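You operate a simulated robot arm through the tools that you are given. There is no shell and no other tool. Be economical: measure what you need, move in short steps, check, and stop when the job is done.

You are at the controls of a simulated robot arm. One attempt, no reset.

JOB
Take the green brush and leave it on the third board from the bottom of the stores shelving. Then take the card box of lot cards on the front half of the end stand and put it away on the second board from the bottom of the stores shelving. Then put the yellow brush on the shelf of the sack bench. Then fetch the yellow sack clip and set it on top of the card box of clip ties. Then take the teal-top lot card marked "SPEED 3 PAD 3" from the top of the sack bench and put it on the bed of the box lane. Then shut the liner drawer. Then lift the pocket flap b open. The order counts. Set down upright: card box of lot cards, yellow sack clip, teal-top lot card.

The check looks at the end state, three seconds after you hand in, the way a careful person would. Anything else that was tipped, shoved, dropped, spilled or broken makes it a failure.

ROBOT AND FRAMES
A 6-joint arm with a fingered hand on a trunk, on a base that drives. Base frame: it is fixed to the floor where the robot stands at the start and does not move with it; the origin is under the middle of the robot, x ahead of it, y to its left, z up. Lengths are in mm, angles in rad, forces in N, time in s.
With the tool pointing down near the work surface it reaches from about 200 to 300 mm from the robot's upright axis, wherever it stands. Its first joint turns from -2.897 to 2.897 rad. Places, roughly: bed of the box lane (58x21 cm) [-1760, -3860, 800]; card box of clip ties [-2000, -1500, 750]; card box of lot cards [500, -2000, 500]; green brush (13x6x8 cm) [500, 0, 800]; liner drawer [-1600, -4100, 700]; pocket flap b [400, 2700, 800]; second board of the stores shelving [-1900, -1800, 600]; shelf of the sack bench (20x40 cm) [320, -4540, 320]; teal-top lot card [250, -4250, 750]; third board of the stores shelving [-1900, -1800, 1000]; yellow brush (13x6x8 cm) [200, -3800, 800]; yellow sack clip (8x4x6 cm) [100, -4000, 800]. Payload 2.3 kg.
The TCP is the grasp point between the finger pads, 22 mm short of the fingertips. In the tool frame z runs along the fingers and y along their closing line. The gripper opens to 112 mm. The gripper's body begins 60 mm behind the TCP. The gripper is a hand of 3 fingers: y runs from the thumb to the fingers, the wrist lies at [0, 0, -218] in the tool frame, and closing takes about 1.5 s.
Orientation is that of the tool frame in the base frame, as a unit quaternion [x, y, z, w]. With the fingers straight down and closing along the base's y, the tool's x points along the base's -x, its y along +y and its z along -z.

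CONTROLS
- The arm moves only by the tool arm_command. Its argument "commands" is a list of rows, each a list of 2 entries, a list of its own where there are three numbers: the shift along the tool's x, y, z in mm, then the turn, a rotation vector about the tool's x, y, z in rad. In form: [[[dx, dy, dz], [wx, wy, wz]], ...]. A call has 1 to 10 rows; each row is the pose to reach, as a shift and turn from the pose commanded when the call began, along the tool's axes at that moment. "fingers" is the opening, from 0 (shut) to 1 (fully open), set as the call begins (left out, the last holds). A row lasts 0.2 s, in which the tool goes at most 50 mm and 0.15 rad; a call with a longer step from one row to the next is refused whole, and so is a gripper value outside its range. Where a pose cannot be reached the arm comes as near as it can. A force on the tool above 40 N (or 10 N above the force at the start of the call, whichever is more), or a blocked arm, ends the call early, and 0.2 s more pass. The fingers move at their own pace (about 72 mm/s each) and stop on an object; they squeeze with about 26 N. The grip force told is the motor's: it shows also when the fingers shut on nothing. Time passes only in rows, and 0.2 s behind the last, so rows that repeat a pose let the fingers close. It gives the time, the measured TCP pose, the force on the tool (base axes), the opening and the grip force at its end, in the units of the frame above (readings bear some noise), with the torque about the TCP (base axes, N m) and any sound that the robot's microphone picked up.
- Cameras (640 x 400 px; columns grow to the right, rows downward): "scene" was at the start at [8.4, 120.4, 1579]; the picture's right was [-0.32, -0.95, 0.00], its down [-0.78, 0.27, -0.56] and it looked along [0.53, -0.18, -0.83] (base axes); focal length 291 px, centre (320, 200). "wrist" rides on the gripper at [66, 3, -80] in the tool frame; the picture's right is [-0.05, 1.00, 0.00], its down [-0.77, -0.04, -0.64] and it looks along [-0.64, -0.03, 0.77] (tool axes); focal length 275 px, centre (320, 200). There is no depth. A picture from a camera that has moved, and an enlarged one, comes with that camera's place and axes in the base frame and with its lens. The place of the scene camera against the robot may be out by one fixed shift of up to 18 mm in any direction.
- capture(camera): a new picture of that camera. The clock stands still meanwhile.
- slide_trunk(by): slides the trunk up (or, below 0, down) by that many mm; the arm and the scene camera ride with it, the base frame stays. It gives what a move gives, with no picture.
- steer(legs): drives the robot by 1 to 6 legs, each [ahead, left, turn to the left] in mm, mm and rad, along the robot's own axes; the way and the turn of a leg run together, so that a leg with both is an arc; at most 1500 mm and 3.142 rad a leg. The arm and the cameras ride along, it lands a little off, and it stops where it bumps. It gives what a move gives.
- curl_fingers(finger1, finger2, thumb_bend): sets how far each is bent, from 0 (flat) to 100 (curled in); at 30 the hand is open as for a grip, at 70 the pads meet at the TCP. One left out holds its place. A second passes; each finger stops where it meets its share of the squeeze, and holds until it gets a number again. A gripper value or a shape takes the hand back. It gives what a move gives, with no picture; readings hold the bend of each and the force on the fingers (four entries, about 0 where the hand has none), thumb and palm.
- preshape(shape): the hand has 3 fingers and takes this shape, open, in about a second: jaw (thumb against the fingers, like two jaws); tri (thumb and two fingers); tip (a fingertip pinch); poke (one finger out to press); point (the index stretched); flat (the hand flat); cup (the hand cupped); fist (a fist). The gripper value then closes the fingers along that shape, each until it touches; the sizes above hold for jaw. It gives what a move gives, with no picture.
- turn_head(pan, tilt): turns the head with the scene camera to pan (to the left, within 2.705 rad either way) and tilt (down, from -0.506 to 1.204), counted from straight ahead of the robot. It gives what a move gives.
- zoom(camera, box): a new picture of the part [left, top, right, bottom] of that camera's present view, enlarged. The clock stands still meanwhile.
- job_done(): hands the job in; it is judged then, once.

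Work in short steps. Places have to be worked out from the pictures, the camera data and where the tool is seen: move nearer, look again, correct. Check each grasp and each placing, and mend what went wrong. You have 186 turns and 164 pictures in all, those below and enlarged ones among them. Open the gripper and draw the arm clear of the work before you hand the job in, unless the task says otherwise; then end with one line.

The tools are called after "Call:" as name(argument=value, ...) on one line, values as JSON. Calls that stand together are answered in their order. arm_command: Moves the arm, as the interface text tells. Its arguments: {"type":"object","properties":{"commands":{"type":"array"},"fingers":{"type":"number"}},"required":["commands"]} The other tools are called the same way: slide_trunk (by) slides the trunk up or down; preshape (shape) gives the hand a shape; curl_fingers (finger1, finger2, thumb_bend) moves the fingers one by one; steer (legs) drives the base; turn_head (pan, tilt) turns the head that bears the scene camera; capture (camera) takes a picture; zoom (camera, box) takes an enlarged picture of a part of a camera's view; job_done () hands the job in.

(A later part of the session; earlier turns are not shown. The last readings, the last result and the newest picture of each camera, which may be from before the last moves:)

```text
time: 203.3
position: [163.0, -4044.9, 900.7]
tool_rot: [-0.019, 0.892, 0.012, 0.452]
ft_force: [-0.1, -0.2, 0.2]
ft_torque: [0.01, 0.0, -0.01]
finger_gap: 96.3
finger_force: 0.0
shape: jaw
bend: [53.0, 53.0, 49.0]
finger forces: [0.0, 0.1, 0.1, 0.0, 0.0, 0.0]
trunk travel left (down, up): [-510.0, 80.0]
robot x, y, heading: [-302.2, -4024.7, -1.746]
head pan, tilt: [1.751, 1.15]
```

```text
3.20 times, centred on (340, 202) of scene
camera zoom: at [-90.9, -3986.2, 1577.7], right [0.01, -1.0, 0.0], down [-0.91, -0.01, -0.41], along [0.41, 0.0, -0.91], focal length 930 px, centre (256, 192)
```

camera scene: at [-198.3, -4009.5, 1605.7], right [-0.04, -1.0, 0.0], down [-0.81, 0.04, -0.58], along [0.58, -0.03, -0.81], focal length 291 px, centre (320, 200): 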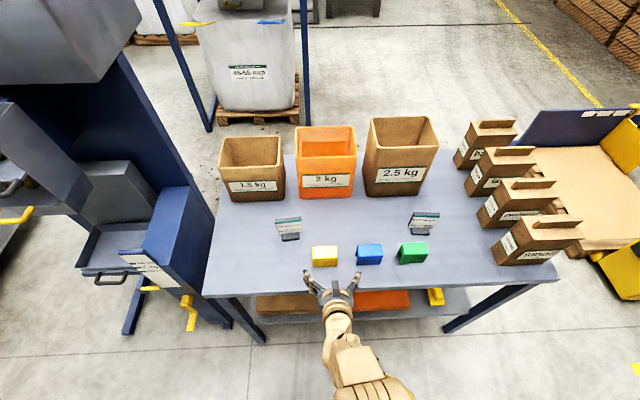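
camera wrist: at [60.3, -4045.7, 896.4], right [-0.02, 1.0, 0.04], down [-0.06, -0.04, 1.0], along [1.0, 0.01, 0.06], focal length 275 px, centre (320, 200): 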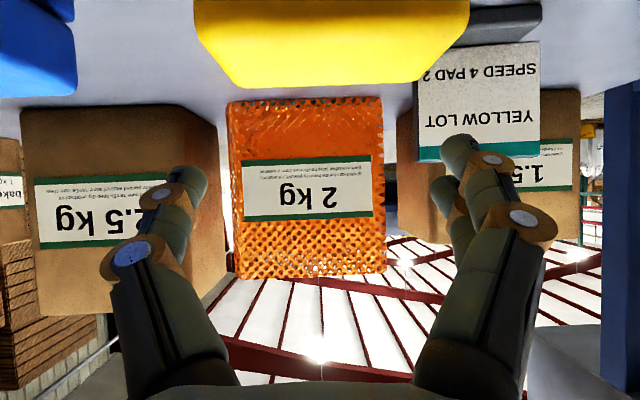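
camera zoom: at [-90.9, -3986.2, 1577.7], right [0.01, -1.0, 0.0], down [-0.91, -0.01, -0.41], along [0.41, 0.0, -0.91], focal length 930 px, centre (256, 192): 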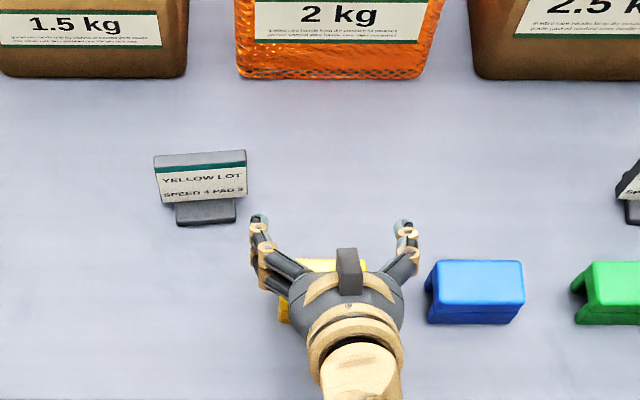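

The clip is well centred (I nudge 3 mm left, 4 mm back). I lower toward grip height.

Call:
arm_command(commands=[[[2.4, 3, -3.2], [0, 0, 0]], [[2.4, 3, -3.2], [0, 0, 0]]])

Call:
slide_trunk(by=-40)

Call:
capture(camera="wrist")

Call:
zoom(camera="scene", box=[240, 140, 440, 265])

```text
time: 203.9
position: [159.8, -4043.6, 901.6]
tool_rot: [-0.02, 0.892, 0.012, 0.452]
ft_force: [0.6, -0.6, 0.0]
ft_torque: [0.01, 0.0, -0.02]
finger_gap: 96.5
finger_force: 0.0
shape: jaw
bend: [53.0, 53.0, 49.0]
finger forces: [0.0, 0.1, 0.0, 0.0, 0.0, 0.0]
trunk travel left (down, up): [-510.0, 80.0]
robot x, y, heading: [-296.9, -4024.2, -1.745]
head pan, tilt: [1.751, 1.15]
```

```text
time: 204.7
position: [159.5, -4043.1, 862.2]
tool_rot: [-0.019, 0.892, 0.012, 0.452]
ft_force: [-0.3, 0.5, 0.2]
ft_torque: [0.01, 0.0, 0.02]
finger_gap: 96.5
finger_force: 0.0
shape: jaw
bend: [53.0, 53.0, 49.0]
finger forces: [0.0, 0.0, 0.1, 0.0, 0.1, 0.0]
trunk travel left (down, up): [-470.0, 120.0]
robot x, y, heading: [-303.8, -4023.1, -1.742]
head pan, tilt: [1.751, 1.15]
```

```text
74 pictures are left
camera wrist: at [56.3, -4042.9, 856.2], right [-0.02, 1.0, 0.04], down [-0.06, -0.04, 1.0], along [1.0, 0.02, 0.06], focal length 275 px, centre (320, 200)
```

wrist: 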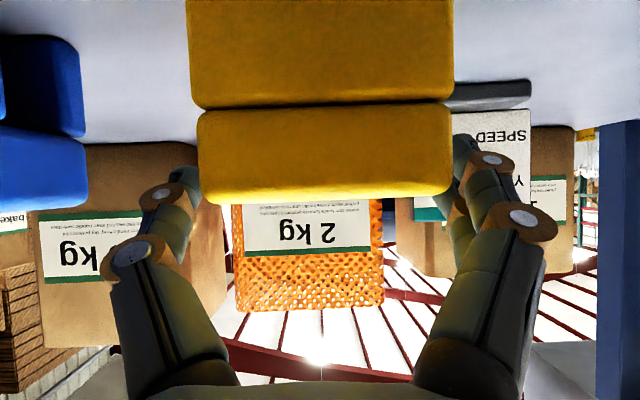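

```text
3.20 times, centred on (340, 202) of scene
camera zoom: at [-91.1, -3986.2, 1537.6], right [0.01, -1.0, 0.0], down [-0.91, -0.01, -0.41], along [0.41, 0.0, -0.91], focal length 930 px, centre (256, 192)
```

zoom: 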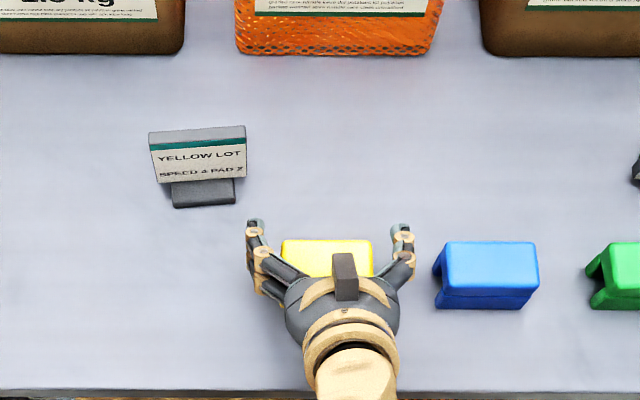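

The clip's top is at z≈858. I shift 4 mm left and lower 20 mm, then close gently.

Call:
arm_command(commands=[[[0, 4, 0], [0, 0, 0]], [[0, 4, 0], [0, 0, 0]]])

Call:
slide_trunk(by=-20)

Call:
arm_command(commands=[[[0, 0, 0], [0, 0, 0]], [[0, 0, 0], [0, 0, 0]], [[0, 0, 0], [0, 0, 0]], [[0, 0, 0], [0, 0, 0]], [[0, 0, 0], [0, 0, 0]]], fingers=0)

Call:
slide_trunk(by=20)

Call:
capture(camera="wrist")

Call:
zoom(camera="scene", box=[240, 140, 440, 265])

```text
time: 205.3
position: [159.2, -4039.5, 861.1]
tool_rot: [-0.02, 0.892, 0.013, 0.452]
ft_force: [-0.2, 1.2, -0.5]
ft_torque: [0.04, -0.01, 0.01]
finger_gap: 96.3
finger_force: 0.0
shape: jaw
bend: [53.0, 53.0, 49.0]
finger forces: [0.1, 0.1, 0.1, 0.1, 0.1, 0.0]
trunk travel left (down, up): [-470.0, 120.0]
robot x, y, heading: [-299.8, -4026.6, -1.744]
head pan, tilt: [1.751, 1.15]
```

```text
time: 206.0
position: [158.6, -4038.1, 842.0]
tool_rot: [-0.019, 0.891, 0.012, 0.453]
ft_force: [-0.1, 0.0, -1.0]
ft_torque: [0.0, -0.02, -0.01]
finger_gap: 96.5
finger_force: 0.0
shape: jaw
bend: [53.0, 53.0, 49.0]
finger forces: [0.0, 0.0, 0.0, 0.0, 0.1, 0.0]
trunk travel left (down, up): [-450.0, 140.0]
robot x, y, heading: [-301.9, -4024.8, -1.747]
head pan, tilt: [1.751, 1.15]
```

```text
time: 207.2
position: [161.0, -4038.7, 841.8]
tool_rot: [-0.02, 0.892, 0.013, 0.452]
ft_force: [-0.3, 0.5, -0.4]
ft_torque: [-0.04, 0.0, 0.01]
finger_gap: 54.7
finger_force: 26.4
shape: jaw
bend: [72.0, 75.0, 75.0]
finger forces: [14.1, 13.7, 0.1, 0.0, 27.3, 0.0]
trunk travel left (down, up): [-450.0, 140.0]
robot x, y, heading: [-301.5, -4026.0, -1.748]
head pan, tilt: [1.751, 1.15]
```

```text
time: 207.8
position: [159.9, -4039.3, 860.9]
tool_rot: [-0.019, 0.892, 0.011, 0.452]
ft_force: [0.0, -0.2, -0.4]
ft_torque: [-0.02, 0.0, 0.0]
finger_gap: 54.7
finger_force: 26.1
shape: jaw
bend: [72.0, 75.0, 75.0]
finger forces: [14.3, 13.6, 0.0, 0.0, 27.4, 0.0]
trunk travel left (down, up): [-470.0, 120.0]
robot x, y, heading: [-300.7, -4024.5, -1.745]
head pan, tilt: [1.751, 1.15]
```

```text
72 pictures are left
camera wrist: at [56.9, -4038.8, 856.3], right [-0.02, 1.0, 0.04], down [-0.06, -0.04, 1.0], along [1.0, 0.02, 0.06], focal length 275 px, centre (320, 200)
```

wrist: 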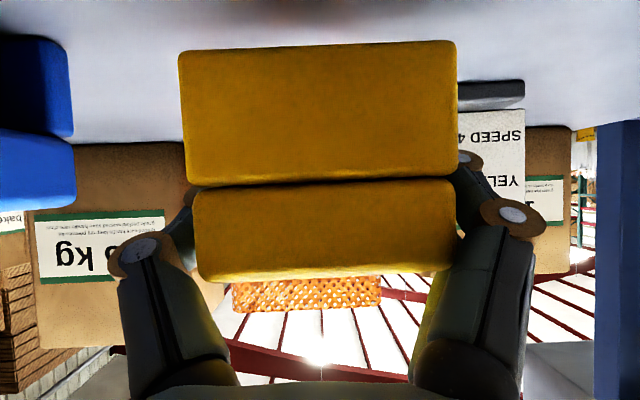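

```text
3.20 times, centred on (340, 202) of scene
camera zoom: at [-90.7, -3986.2, 1537.6], right [0.01, -1.0, 0.0], down [-0.91, -0.01, -0.41], along [0.41, 0.0, -0.91], focal length 930 px, centre (256, 192)
```

zoom: 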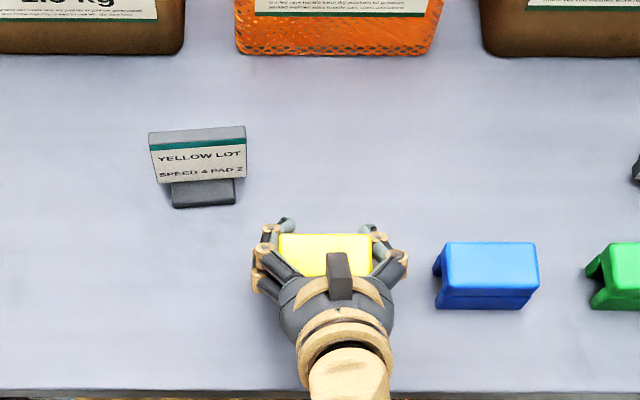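

The clip is held (its underside 45 mm below TCP). I raise, back out, and drive to the shelving, turning so the tool faces the clip-ties box.

Call:
slide_trunk(by=70)

Call:
steer(legs=[[52, -295, 0], [-1203, -389, 0], [-1203, -389, 0], [0, 0, 3.12]])

Call:
turn_head(pan=1.75, tilt=0.75)

Call:
capture(camera="scene")

```text
time: 208.9
position: [160.3, -4038.7, 930.1]
tool_rot: [-0.019, 0.892, 0.012, 0.452]
ft_force: [-0.1, -0.6, -0.4]
ft_torque: [-0.01, -0.06, -0.03]
finger_gap: 54.8
finger_force: 25.9
shape: jaw
bend: [72.0, 75.0, 75.0]
finger forces: [14.2, 13.8, 0.0, 0.0, 27.4, 0.0]
trunk travel left (down, up): [-540.0, 50.0]
robot x, y, heading: [-298.9, -4025.4, -1.744]
head pan, tilt: [1.751, 1.15]
```

```text
time: 229.8
position: [-1379.0, -1478.8, 930.4]
tool_rot: [0.891, -0.036, -0.452, -0.016]
ft_force: [-0.3, -0.3, -0.4]
ft_torque: [0.0, 0.02, -0.02]
finger_gap: 54.4
finger_force: 26.0
shape: jaw
bend: [72.0, 75.0, 76.0]
finger forces: [13.9, 13.7, 0.0, 0.0, 26.8, 0.1]
trunk travel left (down, up): [-540.0, 50.0]
robot x, y, heading: [-922.2, -1550.6, 1.273]
head pan, tilt: [1.751, 1.15]
```

```text
time: 230.7
position: [-1380.1, -1479.5, 930.7]
tool_rot: [0.891, -0.036, -0.452, -0.016]
ft_force: [0.2, 0.9, -0.9]
ft_torque: [-0.04, -0.01, 0.01]
finger_gap: 54.3
finger_force: 25.6
shape: jaw
bend: [72.0, 75.0, 76.0]
finger forces: [13.7, 13.8, 0.0, 0.1, 26.8, 0.0]
trunk travel left (down, up): [-540.0, 50.0]
robot x, y, heading: [-925.5, -1555.4, 1.274]
head pan, tilt: [1.751, 0.75]
```

```text
70 pictures are left
camera scene: at [-1157.2, -1555.5, 1636.4], right [0.12, 0.99, 0.0], down [0.68, -0.08, -0.73], along [-0.73, 0.09, -0.68], focal length 291 px, centre (320, 200)
```

scene: 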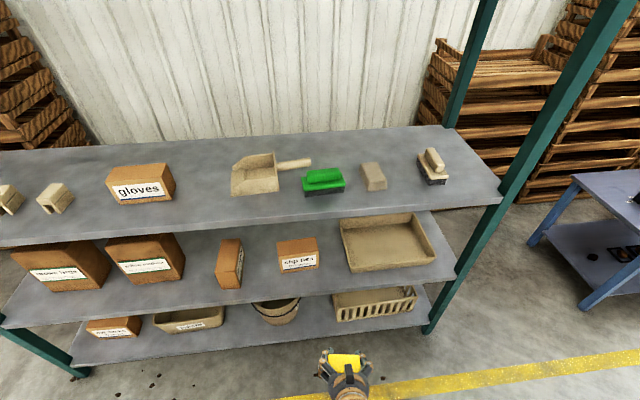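

I lower the trunk to a fitting entry height and look at the clip-ties box from there.

Call:
slide_trunk(by=-140)

Call:
zoom(camera="scene", box=[200, 150, 440, 300])

Call:
capture(camera="wrist")

```text
time: 232.4
position: [-1378.9, -1479.9, 791.0]
tool_rot: [0.891, -0.036, -0.453, -0.016]
ft_force: [0.4, -1.2, -0.6]
ft_torque: [0.01, 0.02, 0.0]
finger_gap: 54.1
finger_force: 25.9
shape: jaw
bend: [72.0, 75.0, 76.0]
finger forces: [13.8, 13.8, 0.0, 0.1, 26.8, 0.0]
trunk travel left (down, up): [-400.0, 190.0]
robot x, y, heading: [-923.3, -1552.1, 1.272]
head pan, tilt: [1.751, 0.75]
```

```text
2.67 times, centred on (320, 225) of scene
camera zoom: at [-1157.1, -1555.5, 1496.5], right [0.12, 0.99, 0.0], down [0.68, -0.08, -0.73], along [-0.73, 0.09, -0.68], focal length 775 px, centre (320, 133)
```

zoom: 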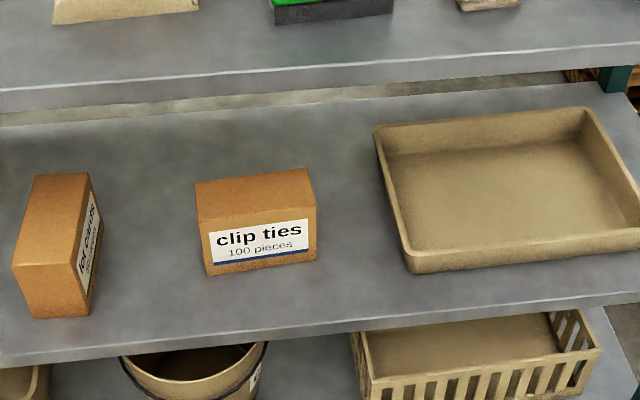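

```text
68 pictures are left
camera wrist: at [-1274.1, -1489.8, 786.3], right [-0.11, -0.99, 0.04], down [0.06, 0.04, 1.0], along [-0.99, 0.11, 0.06], focal length 275 px, centre (320, 200)
```

wrist: 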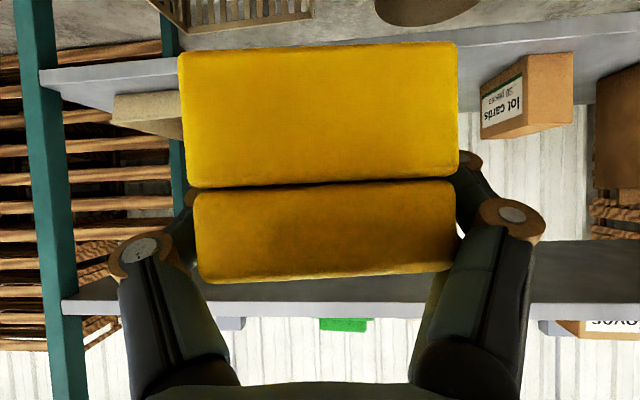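

From this view (corrected by the known lot-card box position) the clip-ties box centre is ≈(-1890, -1551), top z≈696, its axis turned ~0.15 rad from the clip's. I turn that much and go to just in front of it.

Call:
steer(legs=[[0, 0, 0.15], [-58, 386, 0]])

Call:
capture(camera="wrist")

Call:
capture(camera="scene")

```text
time: 235.5
position: [-1777.0, -1549.3, 791.6]
tool_rot: [0.892, 0.03, -0.452, 0.017]
ft_force: [-0.5, 0.1, -0.4]
ft_torque: [-0.02, 0.03, 0.01]
finger_gap: 54.4
finger_force: 26.3
shape: jaw
bend: [72.0, 75.0, 76.0]
finger forces: [13.8, 13.7, 0.0, 0.0, 26.8, 0.1]
trunk travel left (down, up): [-400.0, 190.0]
robot x, y, heading: [-1312.7, -1553.2, 1.423]
head pan, tilt: [1.751, 0.75]
```

```text
67 pictures are left
camera wrist: at [-1670.5, -1544.2, 786.1], right [0.04, -1.0, 0.04], down [0.05, 0.04, 1.0], along [-1.0, -0.04, 0.06], focal length 275 px, centre (320, 200)
```

wrist: 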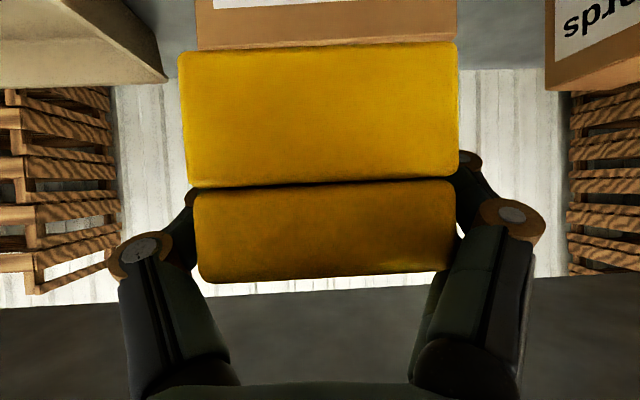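

```text
66 pictures are left
camera scene: at [-1545.2, -1591.6, 1496.3], right [-0.03, 1.0, 0.0], down [0.68, 0.02, -0.73], along [-0.73, -0.02, -0.68], focal length 291 px, centre (320, 200)
```

scene: 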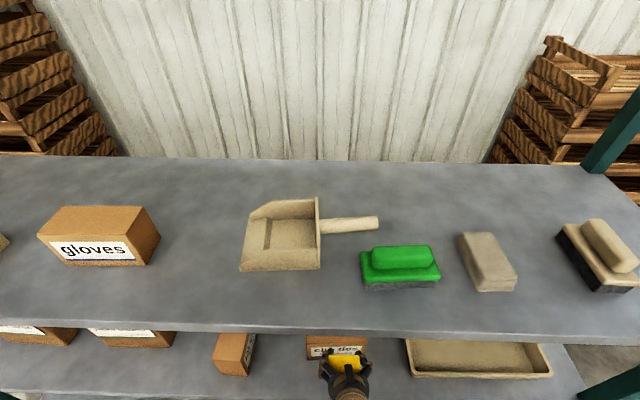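

The clip is aligned with the box (box front x≈-1840, top ≈696). I move 107 mm in and lower toward it.

Call:
steer(legs=[[-18, 106, 0]])

Call:
slide_trunk(by=-36)

Call:
turn_head(pan=1.75, tilt=1.15)

Call:
capture(camera="wrist")

Call:
capture(camera="scene")

```text
time: 236.7
position: [-1883.4, -1551.0, 791.2]
tool_rot: [0.892, 0.03, -0.451, 0.017]
ft_force: [0.7, 0.9, -0.3]
ft_torque: [0.04, 0.02, 0.01]
finger_gap: 54.6
finger_force: 26.3
shape: jaw
bend: [72.0, 75.0, 76.0]
finger forces: [13.8, 13.8, 0.1, 0.1, 26.7, 0.0]
trunk travel left (down, up): [-400.0, 190.0]
robot x, y, heading: [-1423.0, -1550.3, 1.423]
head pan, tilt: [1.751, 0.75]
```

```text
time: 237.4
position: [-1883.4, -1551.5, 755.0]
tool_rot: [0.891, 0.03, -0.452, 0.017]
ft_force: [-0.8, 0.8, -0.8]
ft_torque: [0.02, 0.0, -0.01]
finger_gap: 54.5
finger_force: 26.2
shape: jaw
bend: [72.0, 75.0, 76.0]
finger forces: [13.8, 13.8, 0.0, 0.1, 26.8, 0.0]
trunk travel left (down, up): [-364.0, 226.0]
robot x, y, heading: [-1424.5, -1554.8, 1.421]
head pan, tilt: [1.751, 0.75]
```

```text
time: 238.3
position: [-1883.1, -1550.8, 755.6]
tool_rot: [0.891, 0.03, -0.452, 0.017]
ft_force: [-0.5, -0.1, -0.8]
ft_torque: [-0.01, -0.01, 0.01]
finger_gap: 54.6
finger_force: 26.0
shape: jaw
bend: [72.0, 75.0, 76.0]
finger forces: [13.9, 13.7, 0.0, 0.0, 26.9, 0.0]
trunk travel left (down, up): [-364.0, 226.0]
robot x, y, heading: [-1424.4, -1554.8, 1.417]
head pan, tilt: [1.751, 1.15]
```

```text
65 pictures are left
camera wrist: at [-1778.2, -1545.3, 750.3], right [0.04, -1.0, 0.04], down [0.05, 0.04, 1.0], along [-1.0, -0.04, 0.06], focal length 275 px, centre (320, 200)
```

wrist: 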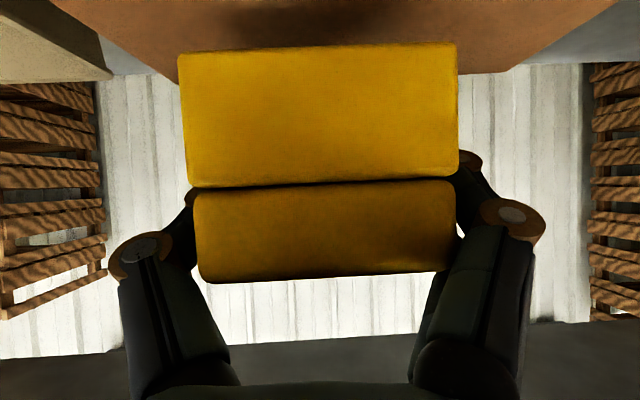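

```text
64 pictures are left
camera scene: at [-1629.4, -1592.2, 1431.7], right [-0.03, 1.0, 0.0], down [0.91, 0.03, -0.41], along [-0.41, -0.01, -0.91], focal length 291 px, centre (320, 200)
```

scene: 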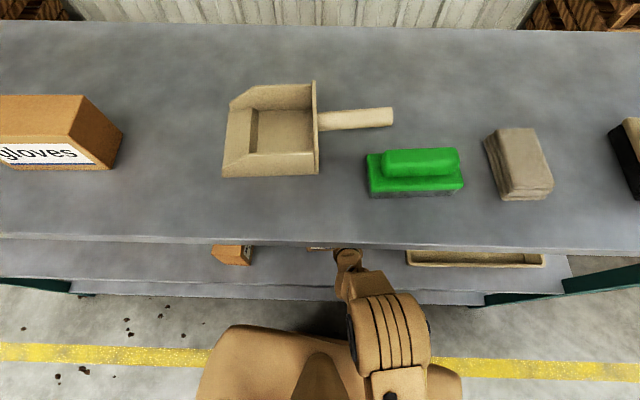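

The clip (x -1861…-1901) lies over the box (≈-1840…-1908). I shift 4 mm toward me and lower in small steps, watching the force.

Call:
arm_command(commands=[[[2.4, 0, -3.2], [0, 0, 0]], [[2.4, 0, -3.2], [0, 0, 0]]])

Call:
slide_trunk(by=-6)

Call:
slide_trunk(by=-4)

Call:
capture(camera="wrist")

```text
time: 238.9
position: [-1879.6, -1551.6, 756.1]
tool_rot: [0.891, 0.029, -0.452, 0.018]
ft_force: [0.1, 0.0, 0.1]
ft_torque: [0.04, -0.01, -0.01]
finger_gap: 54.2
finger_force: 26.0
shape: jaw
bend: [72.0, 75.0, 76.0]
finger forces: [13.8, 13.8, 0.0, 0.0, 26.9, 0.1]
trunk travel left (down, up): [-364.0, 226.0]
robot x, y, heading: [-1422.7, -1553.7, 1.421]
head pan, tilt: [1.751, 1.15]
```

```text
time: 239.5
position: [-1879.5, -1550.1, 749.7]
tool_rot: [0.891, 0.03, -0.452, 0.017]
ft_force: [-0.3, -0.3, 0.6]
ft_torque: [-0.02, 0.0, 0.0]
finger_gap: 54.6
finger_force: 25.8
shape: jaw
bend: [72.0, 75.0, 76.0]
finger forces: [13.8, 13.9, 0.0, 0.0, 26.7, 0.1]
trunk travel left (down, up): [-358.0, 232.0]
robot x, y, heading: [-1418.0, -1556.9, 1.429]
head pan, tilt: [1.751, 1.15]
```

```text
time: 240.0
position: [-1878.2, -1550.0, 746.3]
tool_rot: [0.891, 0.029, -0.453, 0.016]
ft_force: [0.3, -0.1, -0.3]
ft_torque: [0.02, 0.01, 0.0]
finger_gap: 54.6
finger_force: 26.0
shape: jaw
bend: [72.0, 75.0, 76.0]
finger forces: [13.7, 13.8, 0.0, 0.1, 26.7, 0.0]
trunk travel left (down, up): [-354.0, 236.0]
robot x, y, heading: [-1422.7, -1555.3, 1.421]
head pan, tilt: [1.751, 1.15]
```

```text
63 pictures are left
camera wrist: at [-1774.2, -1545.1, 740.2], right [0.04, -1.0, 0.04], down [0.05, 0.04, 1.0], along [-1.0, -0.04, 0.06], focal length 275 px, centre (320, 200)
```

wrist: 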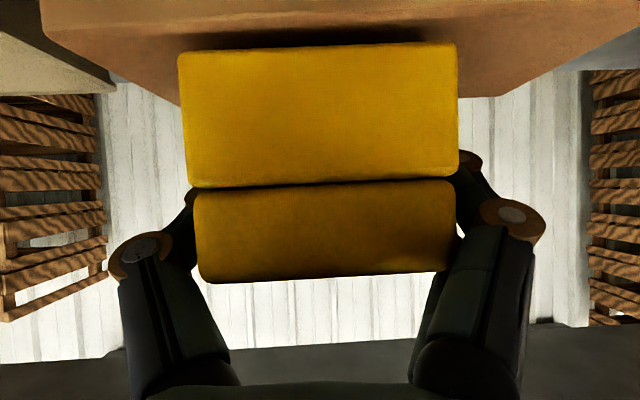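

Near/far edges now visible: box spans x≈-1847…-1922, so I go 9 mm deeper to centre the clip, then lower the last ~5 mm.

Call:
arm_command(commands=[[[-5.3, 0, 7.2], [0, 0, 0]], [[-5.3, 0, 7.2], [0, 0, 0]]])

Call:
slide_trunk(by=-3)

Call:
slide_trunk(by=-3)

```text
time: 240.6
position: [-1888.0, -1550.6, 745.8]
tool_rot: [0.891, 0.03, -0.453, 0.017]
ft_force: [-0.2, 0.2, -1.3]
ft_torque: [-0.02, -0.01, -0.01]
finger_gap: 54.3
finger_force: 26.2
shape: jaw
bend: [72.0, 75.0, 76.0]
finger forces: [13.8, 13.9, 0.0, 0.0, 26.8, 0.0]
trunk travel left (down, up): [-354.0, 236.0]
robot x, y, heading: [-1418.9, -1553.5, 1.417]
head pan, tilt: [1.751, 1.15]
```

```text
time: 241.1
position: [-1890.0, -1551.1, 743.2]
tool_rot: [0.891, 0.03, -0.452, 0.018]
ft_force: [0.7, -0.4, 0.2]
ft_torque: [-0.01, 0.0, 0.0]
finger_gap: 54.4
finger_force: 26.3
shape: jaw
bend: [72.0, 75.0, 76.0]
finger forces: [13.8, 13.9, 0.0, 0.1, 26.9, 0.0]
trunk travel left (down, up): [-351.0, 239.0]
robot x, y, heading: [-1425.2, -1552.8, 1.421]
head pan, tilt: [1.751, 1.15]
```

```text
time: 241.6
position: [-1888.8, -1550.9, 741.4]
tool_rot: [0.892, 0.029, -0.452, 0.017]
ft_force: [0.8, 0.9, 6.2]
ft_torque: [-0.17, -0.01, 0.02]
finger_gap: 54.4
finger_force: 25.6
shape: jaw
bend: [72.0, 75.0, 76.0]
finger forces: [14.4, 13.6, 0.0, 0.0, 27.2, 0.1]
trunk travel left (down, up): [-348.0, 242.0]
robot x, y, heading: [-1421.7, -1553.8, 1.428]
head pan, tilt: [1.751, 1.15]
```

Touch felt (6 N). One more millimetre to seat it, then I open the hand part-way.

Call:
slide_trunk(by=-1)

Call:
arm_command(commands=[[[0, 0, 0], [0, 0, 0]], [[0, 0, 0], [0, 0, 0]], [[0, 0, 0], [0, 0, 0]], [[0, 0, 0], [0, 0, 0]]], fingers=0.95)

Call:
capture(camera="wrist")

```text
time: 242.2
position: [-1887.6, -1551.1, 740.0]
tool_rot: [0.89, 0.03, -0.454, 0.018]
ft_force: [-0.6, 0.9, 13.7]
ft_torque: [-0.3, 0.06, 0.0]
finger_gap: 54.2
finger_force: 25.9
shape: jaw
bend: [72.0, 76.0, 76.0]
finger forces: [15.2, 13.9, 0.1, 0.0, 27.9, 0.2]
trunk travel left (down, up): [-347.0, 243.0]
robot x, y, heading: [-1422.4, -1553.5, 1.424]
head pan, tilt: [1.751, 1.15]
```

```text
time: 243.2
position: [-1888.9, -1551.1, 737.5]
tool_rot: [0.891, 0.03, -0.452, 0.018]
ft_force: [0.3, -0.7, 0.1]
ft_torque: [0.01, -0.01, 0.01]
finger_gap: 106.4
finger_force: 0.1
shape: jaw
bend: [40.0, 40.0, 37.0]
finger forces: [0.1, 0.0, 0.0, 0.0, 0.3, 0.1]
trunk travel left (down, up): [-347.0, 243.0]
robot x, y, heading: [-1419.8, -1557.2, 1.423]
head pan, tilt: [1.751, 1.15]
```

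```text
62 pictures are left
camera wrist: at [-1783.5, -1545.5, 733.4], right [0.04, -1.0, 0.04], down [0.05, 0.04, 1.0], along [-1.0, -0.04, 0.06], focal length 275 px, centre (320, 200)
```

wrist: 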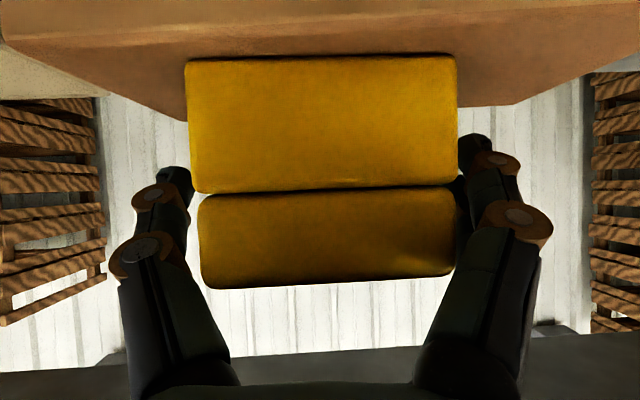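

The clip stands on the box. I raise 35 mm, check it stays, and back out.

Call:
slide_trunk(by=35)

Call:
steer(legs=[[45, -330, 0]])

Call:
turn_head(pan=1.75, tilt=0.75)

Call:
zoom(camera="scene", box=[160, 100, 480, 300])

Call:
turn_head(pan=2.6, tilt=0.35)

Call:
capture(camera="scene")

```text
time: 243.9
position: [-1887.8, -1551.2, 772.8]
tool_rot: [0.891, 0.029, -0.452, 0.017]
ft_force: [-0.4, -0.5, -0.2]
ft_torque: [0.03, -0.01, 0.02]
finger_gap: 106.2
finger_force: 0.0
shape: jaw
bend: [40.0, 40.0, 37.0]
finger forces: [0.0, 0.0, 0.1, 0.0, 0.0, 0.1]
trunk travel left (down, up): [-382.0, 208.0]
robot x, y, heading: [-1422.8, -1553.6, 1.418]
head pan, tilt: [1.751, 1.15]
```

```text
time: 246.1
position: [-1555.3, -1556.0, 773.4]
tool_rot: [0.891, 0.03, -0.452, 0.018]
ft_force: [-0.4, 0.4, -0.5]
ft_torque: [-0.01, -0.02, 0.02]
finger_gap: 106.3
finger_force: 0.1
shape: jaw
bend: [40.0, 40.0, 37.0]
finger forces: [0.1, 0.0, 0.0, 0.1, 0.0, 0.0]
trunk travel left (down, up): [-382.0, 208.0]
robot x, y, heading: [-1094.7, -1559.5, 1.424]
head pan, tilt: [1.751, 1.15]
```

```text
time: 247.0
position: [-1556.3, -1556.8, 773.5]
tool_rot: [0.891, 0.03, -0.452, 0.018]
ft_force: [0.0, -0.6, 0.4]
ft_torque: [0.0, -0.01, 0.01]
finger_gap: 106.4
finger_force: 0.1
shape: jaw
bend: [40.0, 40.0, 37.0]
finger forces: [0.1, 0.1, 0.0, 0.0, 0.2, 0.0]
trunk travel left (down, up): [-382.0, 208.0]
robot x, y, heading: [-1088.9, -1561.3, 1.423]
head pan, tilt: [1.751, 0.75]
```

```text
2.00 times, centred on (320, 200) of scene
camera zoom: at [-1319.9, -1597.9, 1478.4], right [-0.03, 1.0, 0.0], down [0.68, 0.02, -0.73], along [-0.73, -0.02, -0.68], focal length 581 px, centre (320, 200)
```

zoom: 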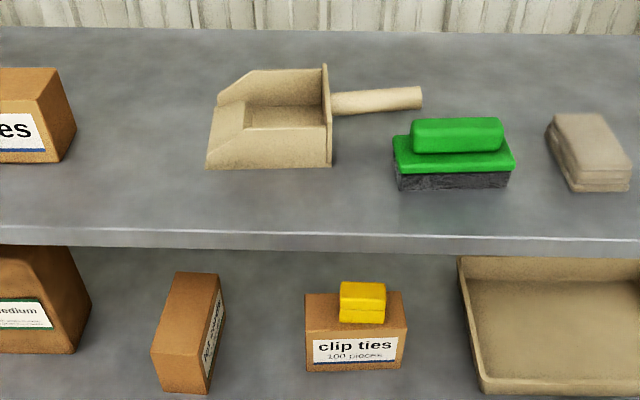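

```text
time: 248.2
position: [-1555.6, -1556.1, 773.5]
tool_rot: [0.891, 0.029, -0.452, 0.016]
ft_force: [0.7, 0.1, -0.2]
ft_torque: [-0.03, -0.01, -0.01]
finger_gap: 106.3
finger_force: 0.0
shape: jaw
bend: [40.0, 40.0, 37.0]
finger forces: [0.0, 0.1, 0.0, 0.0, 0.1, 0.0]
trunk travel left (down, up): [-382.0, 208.0]
robot x, y, heading: [-1091.4, -1559.1, 1.423]
head pan, tilt: [2.601, 0.351]
```

```text
60 pictures are left
camera scene: at [-1296.4, -1667.1, 1514.1], right [-0.77, 0.64, 0.0], down [0.22, 0.27, -0.94], along [-0.6, -0.72, -0.34], focal length 291 px, centre (320, 200)
```

scene: 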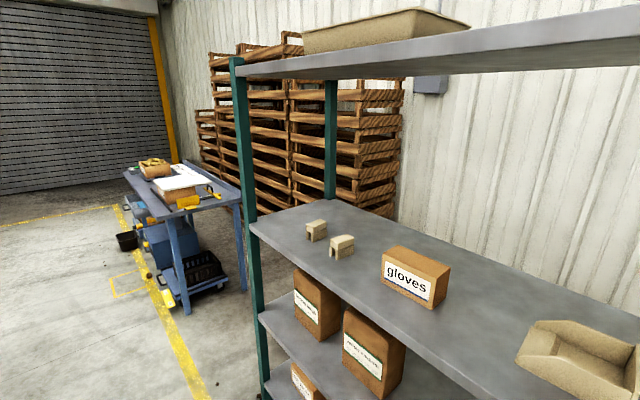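

All four placements so far look right. Now back to the sack bench for the "BROWN LOT – SPEED 3 PAD 3" card near (243, -4357).

Call:
slide_trunk(by=170)

Call:
steer(legs=[[0, 0, -3.141], [1300, 500, 0], [1325, 500, 0]])

Call:
turn_head(pan=1.75, tilt=0.85)

Call:
capture(camera="scene")

Call:
capture(camera="wrist")

```text
time: 250.1
position: [-1556.4, -1556.7, 943.6]
tool_rot: [0.891, 0.03, -0.452, 0.018]
ft_force: [-0.8, -0.3, -0.8]
ft_torque: [0.03, -0.01, -0.01]
finger_gap: 106.4
finger_force: 0.0
shape: jaw
bend: [40.0, 40.0, 37.0]
finger forces: [0.1, 0.0, 0.0, 0.2, 0.0, 0.1]
trunk travel left (down, up): [-552.0, 38.0]
robot x, y, heading: [-1088.3, -1560.5, 1.423]
head pan, tilt: [2.601, 0.351]
```

```text
time: 271.1
position: [-143.1, -4347.5, 943.2]
tool_rot: [-0.015, 0.892, 0.01, 0.452]
ft_force: [0.2, 0.1, 0.5]
ft_torque: [-0.01, -0.02, 0.03]
finger_gap: 106.3
finger_force: 0.0
shape: jaw
bend: [40.0, 40.0, 37.0]
finger forces: [0.1, 0.0, 0.1, 0.0, 0.0, 0.0]
trunk travel left (down, up): [-552.0, 38.0]
robot x, y, heading: [-610.5, -4328.6, -1.756]
head pan, tilt: [2.601, 0.351]
```

```text
time: 272.3
position: [-144.5, -4348.1, 943.4]
tool_rot: [-0.014, 0.892, 0.009, 0.452]
ft_force: [0.0, -0.1, -0.1]
ft_torque: [0.03, -0.01, 0.0]
finger_gap: 106.2
finger_force: 0.1
shape: jaw
bend: [40.0, 40.0, 37.0]
finger forces: [0.1, 0.0, 0.0, 0.1, 0.0, 0.0]
trunk travel left (down, up): [-552.0, 38.0]
robot x, y, heading: [-609.2, -4330.4, -1.754]
head pan, tilt: [1.751, 0.85]
```

```text
59 pictures are left
camera scene: at [-381.0, -4293.3, 1640.5], right [0.0, -1.0, 0.0], down [-0.75, 0.0, -0.66], along [0.66, 0.0, -0.75], focal length 291 px, centre (320, 200)
```

scene: 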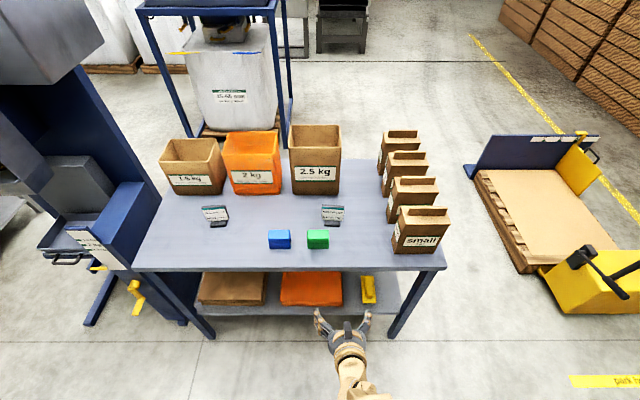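

```text
58 pictures are left
camera wrist: at [-246.9, -4347.3, 938.5], right [-0.01, 1.0, 0.04], down [-0.06, -0.04, 1.0], along [1.0, 0.01, 0.06], focal length 275 px, centre (320, 200)
```

wrist: 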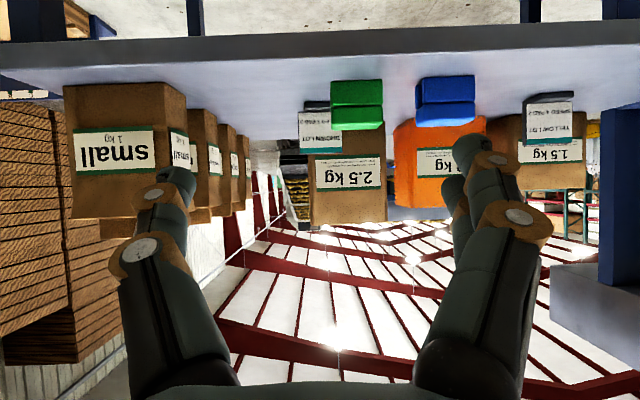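

The card stands behind the green clip; about 80 mm wide, centre y≈-4345, x≈243, top z≈885. I approach high and look closer.

Call:
steer(legs=[[-56, 289, 0]])

Call:
capture(camera="wrist")

Call:
turn_head(pan=1.75, tilt=1.0)

Call:
zoom(camera="scene", box=[240, 140, 440, 265])

```text
time: 274.3
position: [147.5, -4342.9, 943.8]
tool_rot: [-0.015, 0.892, 0.009, 0.452]
ft_force: [0.2, 0.5, -0.4]
ft_torque: [-0.02, -0.01, -0.02]
finger_gap: 106.0
finger_force: 0.1
shape: jaw
bend: [40.0, 40.0, 37.0]
finger forces: [0.1, 0.0, 0.0, 0.1, 0.1, 0.0]
trunk travel left (down, up): [-552.0, 38.0]
robot x, y, heading: [-321.4, -4326.9, -1.751]
head pan, tilt: [1.751, 0.85]
```

```text
57 pictures are left
camera wrist: at [44.8, -4342.7, 938.3], right [-0.01, 1.0, 0.04], down [-0.06, -0.04, 1.0], along [1.0, 0.01, 0.06], focal length 275 px, centre (320, 200)
```

wrist: 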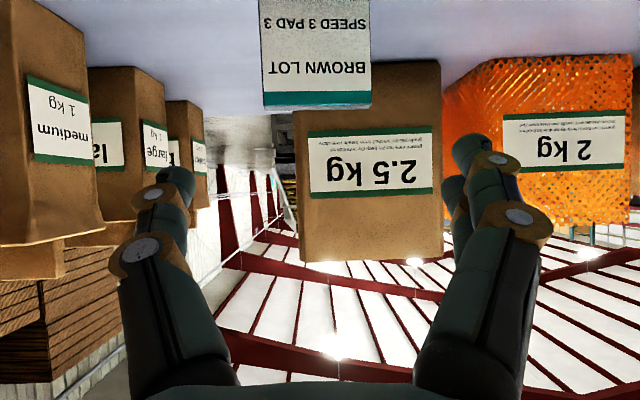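

```text
time: 275.0
position: [147.3, -4343.6, 942.8]
tool_rot: [-0.016, 0.891, 0.011, 0.453]
ft_force: [-0.4, -0.1, -0.1]
ft_torque: [-0.01, 0.02, -0.03]
finger_gap: 106.2
finger_force: 0.1
shape: jaw
bend: [40.0, 40.0, 37.0]
finger forces: [0.0, 0.0, 0.0, 0.1, 0.0, 0.0]
trunk travel left (down, up): [-552.0, 38.0]
robot x, y, heading: [-317.9, -4328.1, -1.75]
head pan, tilt: [1.751, 1.0]
```

```text
3.20 times, centred on (340, 202) of scene
camera zoom: at [-98.6, -4289.2, 1629.4], right [0.0, -1.0, 0.0], down [-0.84, 0.0, -0.54], along [0.54, 0.0, -0.84], focal length 930 px, centre (256, 192)
```

zoom: 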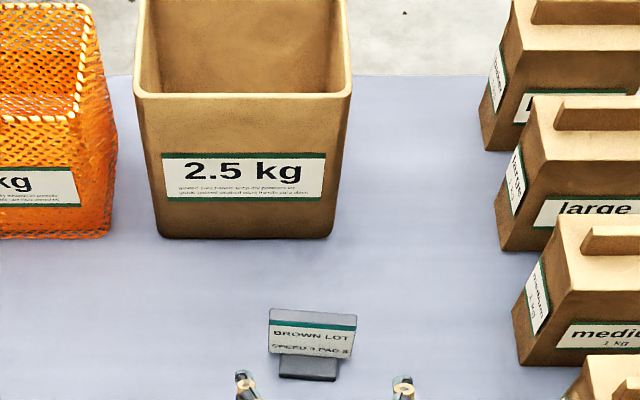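

Card plate x≈239–245, 78 mm wide, top z≈881, aligned with my tool. I open fully, move over it and lower part-way.

Call:
arm_command(commands=[[[0, 0, 0], [0, 0, 0]], [[0, 0, 0], [0, 0, 0]]], fingers=1)

Call:
steer(legs=[[-16, 90, 0]])

Call:
slide_trunk(by=-50)

Call:
capture(camera="wrist")

Call:
zoom(camera="scene", box=[240, 180, 440, 305])

```text
time: 275.6
position: [146.7, -4343.7, 942.4]
tool_rot: [-0.016, 0.892, 0.01, 0.452]
ft_force: [0.4, -0.2, -0.7]
ft_torque: [0.02, -0.02, 0.03]
finger_gap: 111.9
finger_force: 0.0
shape: jaw
bend: [30.0, 30.0, 30.0]
finger forces: [0.0, 0.0, 0.1, 0.0, 0.1, 0.0]
trunk travel left (down, up): [-552.0, 38.0]
robot x, y, heading: [-314.1, -4326.7, -1.753]
head pan, tilt: [1.751, 1.0]
```

```text
time: 276.7
position: [237.6, -4342.7, 943.0]
tool_rot: [-0.015, 0.892, 0.01, 0.452]
ft_force: [0.3, 0.4, -0.3]
ft_torque: [0.02, -0.05, 0.02]
finger_gap: 111.9
finger_force: 0.0
shape: jaw
bend: [30.0, 30.0, 30.0]
finger forces: [0.1, 0.1, 0.0, 0.0, 0.0, 0.0]
trunk travel left (down, up): [-552.0, 38.0]
robot x, y, heading: [-228.8, -4322.5, -1.746]
head pan, tilt: [1.751, 1.0]
```

```text
time: 277.6
position: [238.7, -4342.5, 894.0]
tool_rot: [-0.016, 0.892, 0.011, 0.452]
ft_force: [-0.2, 0.4, 0.3]
ft_torque: [-0.03, 0.01, -0.02]
finger_gap: 111.9
finger_force: 0.0
shape: jaw
bend: [30.0, 30.0, 30.0]
finger forces: [0.0, 0.1, 0.0, 0.0, 0.1, 0.0]
trunk travel left (down, up): [-502.0, 88.0]
robot x, y, heading: [-225.8, -4327.0, -1.748]
head pan, tilt: [1.751, 1.0]
```

```text
55 pictures are left
camera wrist: at [134.7, -4342.2, 888.5], right [-0.01, 1.0, 0.04], down [-0.06, -0.04, 1.0], along [1.0, 0.01, 0.06], focal length 275 px, centre (320, 200)
```

wrist: 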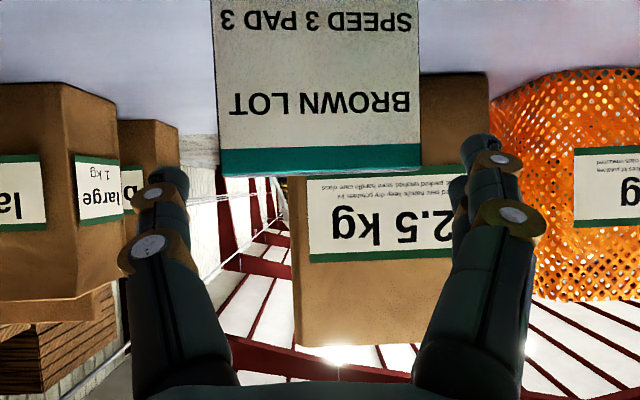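

```text
3.20 times, centred on (340, 242) of scene
camera zoom: at [-8.2, -4288.9, 1579.3], right [0.0, -1.0, 0.0], down [-0.84, 0.0, -0.54], along [0.54, 0.0, -0.84], focal length 930 px, centre (256, 64)
```

zoom: 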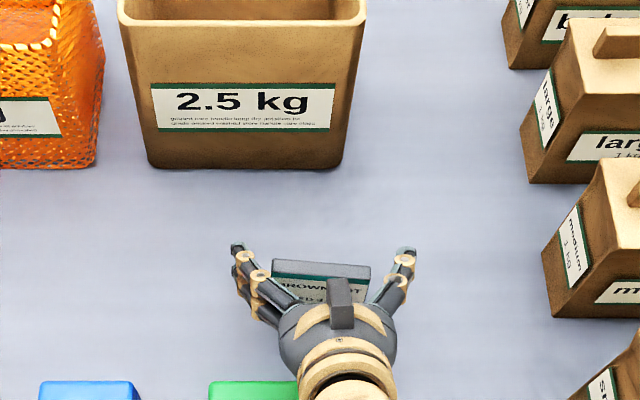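

Card is centred, plate turned about 0.12 rad from my tool. I turn the tool to match and lower 30 mm.

Call:
arm_command(commands=[[[0, 2, 0], [0.097, 0, 0.071]], [[0, 2, 0], [0.097, 0, 0.071]]])

Call:
slide_trunk(by=-28)

Call:
capture(camera="wrist")

Call:
zoom(camera="scene", box=[240, 180, 440, 305])

```text
time: 278.2
position: [238.1, -4340.6, 893.0]
tool_rot: [0.037, 0.892, -0.017, 0.451]
ft_force: [-0.6, -1.0, 0.0]
ft_torque: [-0.01, 0.02, 0.0]
finger_gap: 111.8
finger_force: 0.2
shape: jaw
bend: [30.0, 30.0, 30.0]
finger forces: [0.0, 0.1, 0.0, 0.0, 0.1, 0.0]
trunk travel left (down, up): [-502.0, 88.0]
robot x, y, heading: [-228.1, -4327.1, -1.75]
head pan, tilt: [1.751, 1.0]
```

```text
time: 278.8
position: [239.2, -4339.9, 873.8]
tool_rot: [0.037, 0.889, -0.016, 0.456]
ft_force: [-3.0, -0.8, 9.9]
ft_torque: [0.13, 1.07, 0.14]
finger_gap: 111.7
finger_force: 0.0
shape: jaw
bend: [30.0, 30.0, 30.0]
finger forces: [0.0, 0.1, 0.0, 0.0, 0.0, 0.0]
trunk travel left (down, up): [-481.0, 109.0]
robot x, y, heading: [-225.3, -4323.1, -1.752]
head pan, tilt: [1.751, 1.0]
stopped: the force on the tool passed its limit at 55 N (the readings are from after the stop); the commanded pose is now the measured one
```

```text
53 pictures are left
camera wrist: at [136.9, -4327.6, 869.1], right [0.11, 0.99, 0.04], down [-0.07, -0.04, 1.0], along [0.99, -0.11, 0.06], focal length 275 px, centre (320, 200)
```

wrist: 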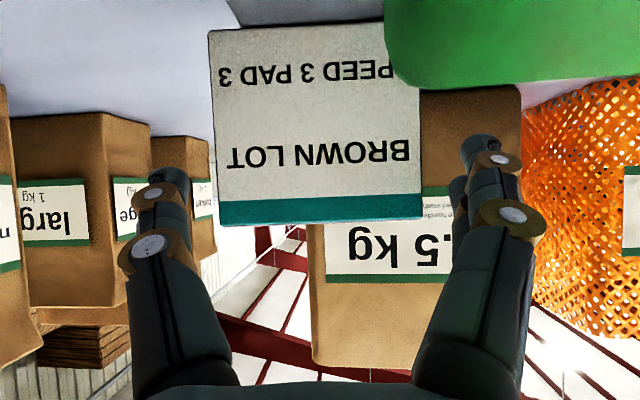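

```text
3.20 times, centred on (340, 242) of scene
camera zoom: at [-9.0, -4288.9, 1558.0], right [0.0, -1.0, 0.0], down [-0.84, 0.0, -0.54], along [0.54, 0.0, -0.84], focal length 930 px, centre (256, 64)
```

zoom: 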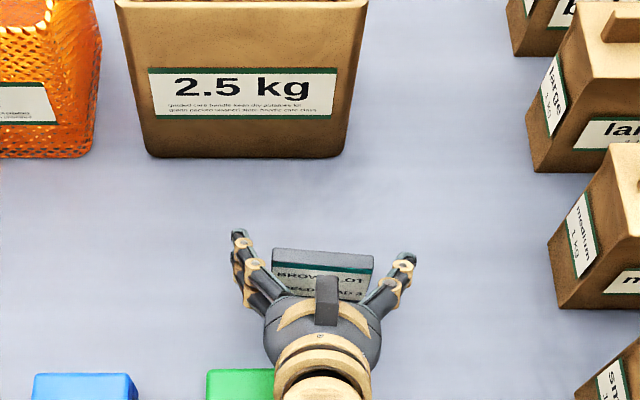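

I stopped on contact: the wrist-camera housing is right over the green clip (top ≈858). I raise and check whether the clip was disturbed.

Call:
slide_trunk(by=60)

Call:
steer(legs=[[36, -200, 0]])

Call:
zoom(camera="scene", box=[200, 130, 440, 280])

Call:
capture(camera="wrist")

```text
time: 279.8
position: [239.8, -4340.2, 934.5]
tool_rot: [0.036, 0.89, -0.015, 0.454]
ft_force: [-0.5, 0.1, -0.1]
ft_torque: [0.04, 0.01, -0.01]
finger_gap: 111.7
finger_force: 0.1
shape: jaw
bend: [30.0, 30.0, 30.0]
finger forces: [0.0, 0.0, 0.0, 0.0, 0.0, 0.0]
trunk travel left (down, up): [-541.0, 49.0]
robot x, y, heading: [-226.9, -4325.4, -1.749]
head pan, tilt: [1.751, 1.0]
```

```text
time: 281.4
position: [41.8, -4342.8, 935.2]
tool_rot: [0.038, 0.89, -0.017, 0.455]
ft_force: [1.0, 0.6, -0.3]
ft_torque: [0.02, 0.02, 0.02]
finger_gap: 112.0
finger_force: 0.0
shape: jaw
bend: [30.0, 30.0, 30.0]
finger forces: [0.0, 0.0, 0.0, 0.0, 0.0, 0.0]
trunk travel left (down, up): [-541.0, 49.0]
robot x, y, heading: [-425.3, -4325.3, -1.753]
head pan, tilt: [1.751, 1.0]
```

```text
2.67 times, centred on (320, 205) of scene
camera zoom: at [-207.0, -4290.1, 1618.4], right [0.0, -1.0, 0.0], down [-0.84, 0.0, -0.54], along [0.54, 0.0, -0.84], focal length 775 px, centre (320, 187)
```

zoom: 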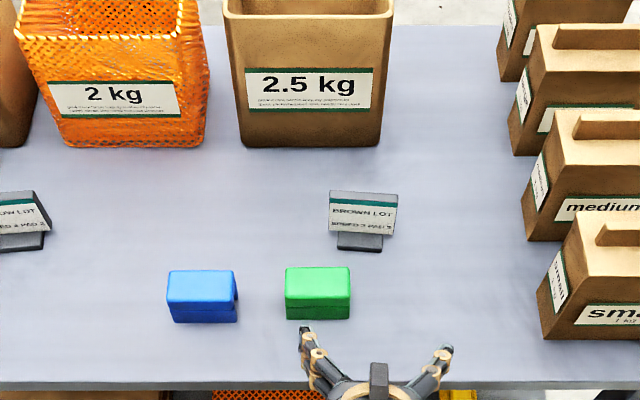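

```text
50 pictures are left
camera wrist: at [-61.3, -4329.0, 929.4], right [0.11, 0.99, 0.04], down [-0.07, -0.04, 1.0], along [0.99, -0.11, 0.06], focal length 275 px, centre (320, 200)
```

wrist: 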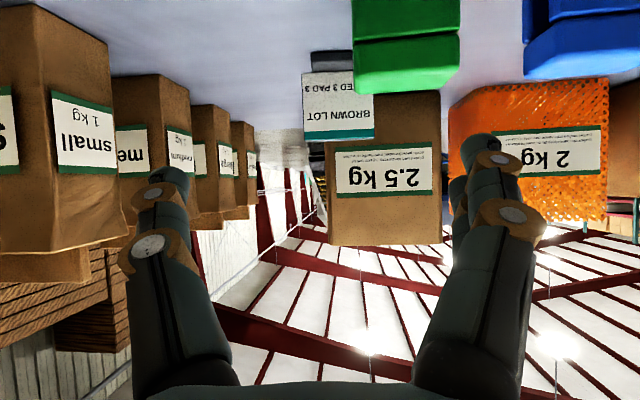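

The green clip still stands in place, and the card is untouched. I'll use a steeper tool (tilt 0.6), which lifts the camera 30 mm above TCP level, pulling in 55 mm to keep the reach.

Call:
arm_command(commands=[[[11, 0, -15], [0, 0.115, 0]], [[21, 0, -30], [0, 0.23, 0]], [[32, 0, -44.6], [0, 0.345, 0]], [[32, 0, -44.6], [0, 0.345, 0]]])

Call:
steer(legs=[[-27, 150, 0]])

Call:
capture(camera="wrist")

```text
time: 282.4
position: [-14.4, -4338.7, 935.6]
tool_rot: [0.04, 0.955, -0.01, 0.295]
ft_force: [0.1, -0.4, -0.2]
ft_torque: [0.0, -0.02, 0.04]
finger_gap: 111.9
finger_force: 0.0
shape: jaw
bend: [30.0, 30.0, 30.0]
finger forces: [0.1, 0.0, 0.0, 0.1, 0.0, 0.0]
trunk travel left (down, up): [-541.0, 49.0]
robot x, y, heading: [-429.1, -4328.7, -1.75]
head pan, tilt: [1.751, 1.0]
```

```text
time: 283.7
position: [136.8, -4338.9, 934.6]
tool_rot: [0.041, 0.954, -0.011, 0.295]
ft_force: [0.3, 0.2, -0.1]
ft_torque: [0.01, 0.01, -0.02]
finger_gap: 111.9
finger_force: 0.1
shape: jaw
bend: [30.0, 30.0, 30.0]
finger forces: [0.0, 0.0, 0.0, 0.0, 0.0, 0.1]
trunk travel left (down, up): [-541.0, 49.0]
robot x, y, heading: [-276.7, -4326.2, -1.757]
head pan, tilt: [1.751, 1.0]
```

```text
49 pictures are left
camera wrist: at [38.1, -4325.4, 965.2], right [0.12, 0.99, 0.03], down [0.27, -0.06, 0.96], along [0.95, -0.11, -0.28], focal length 275 px, centre (320, 200)
```

wrist: 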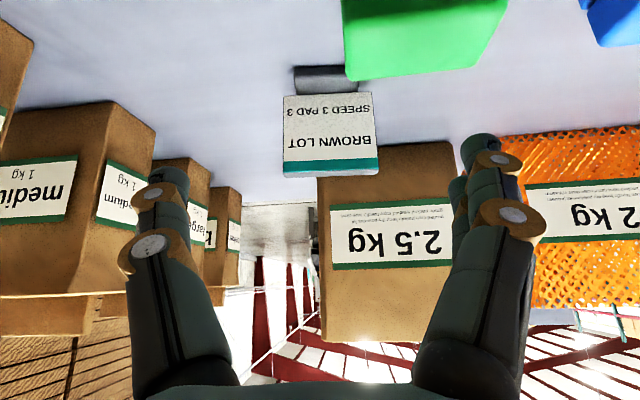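

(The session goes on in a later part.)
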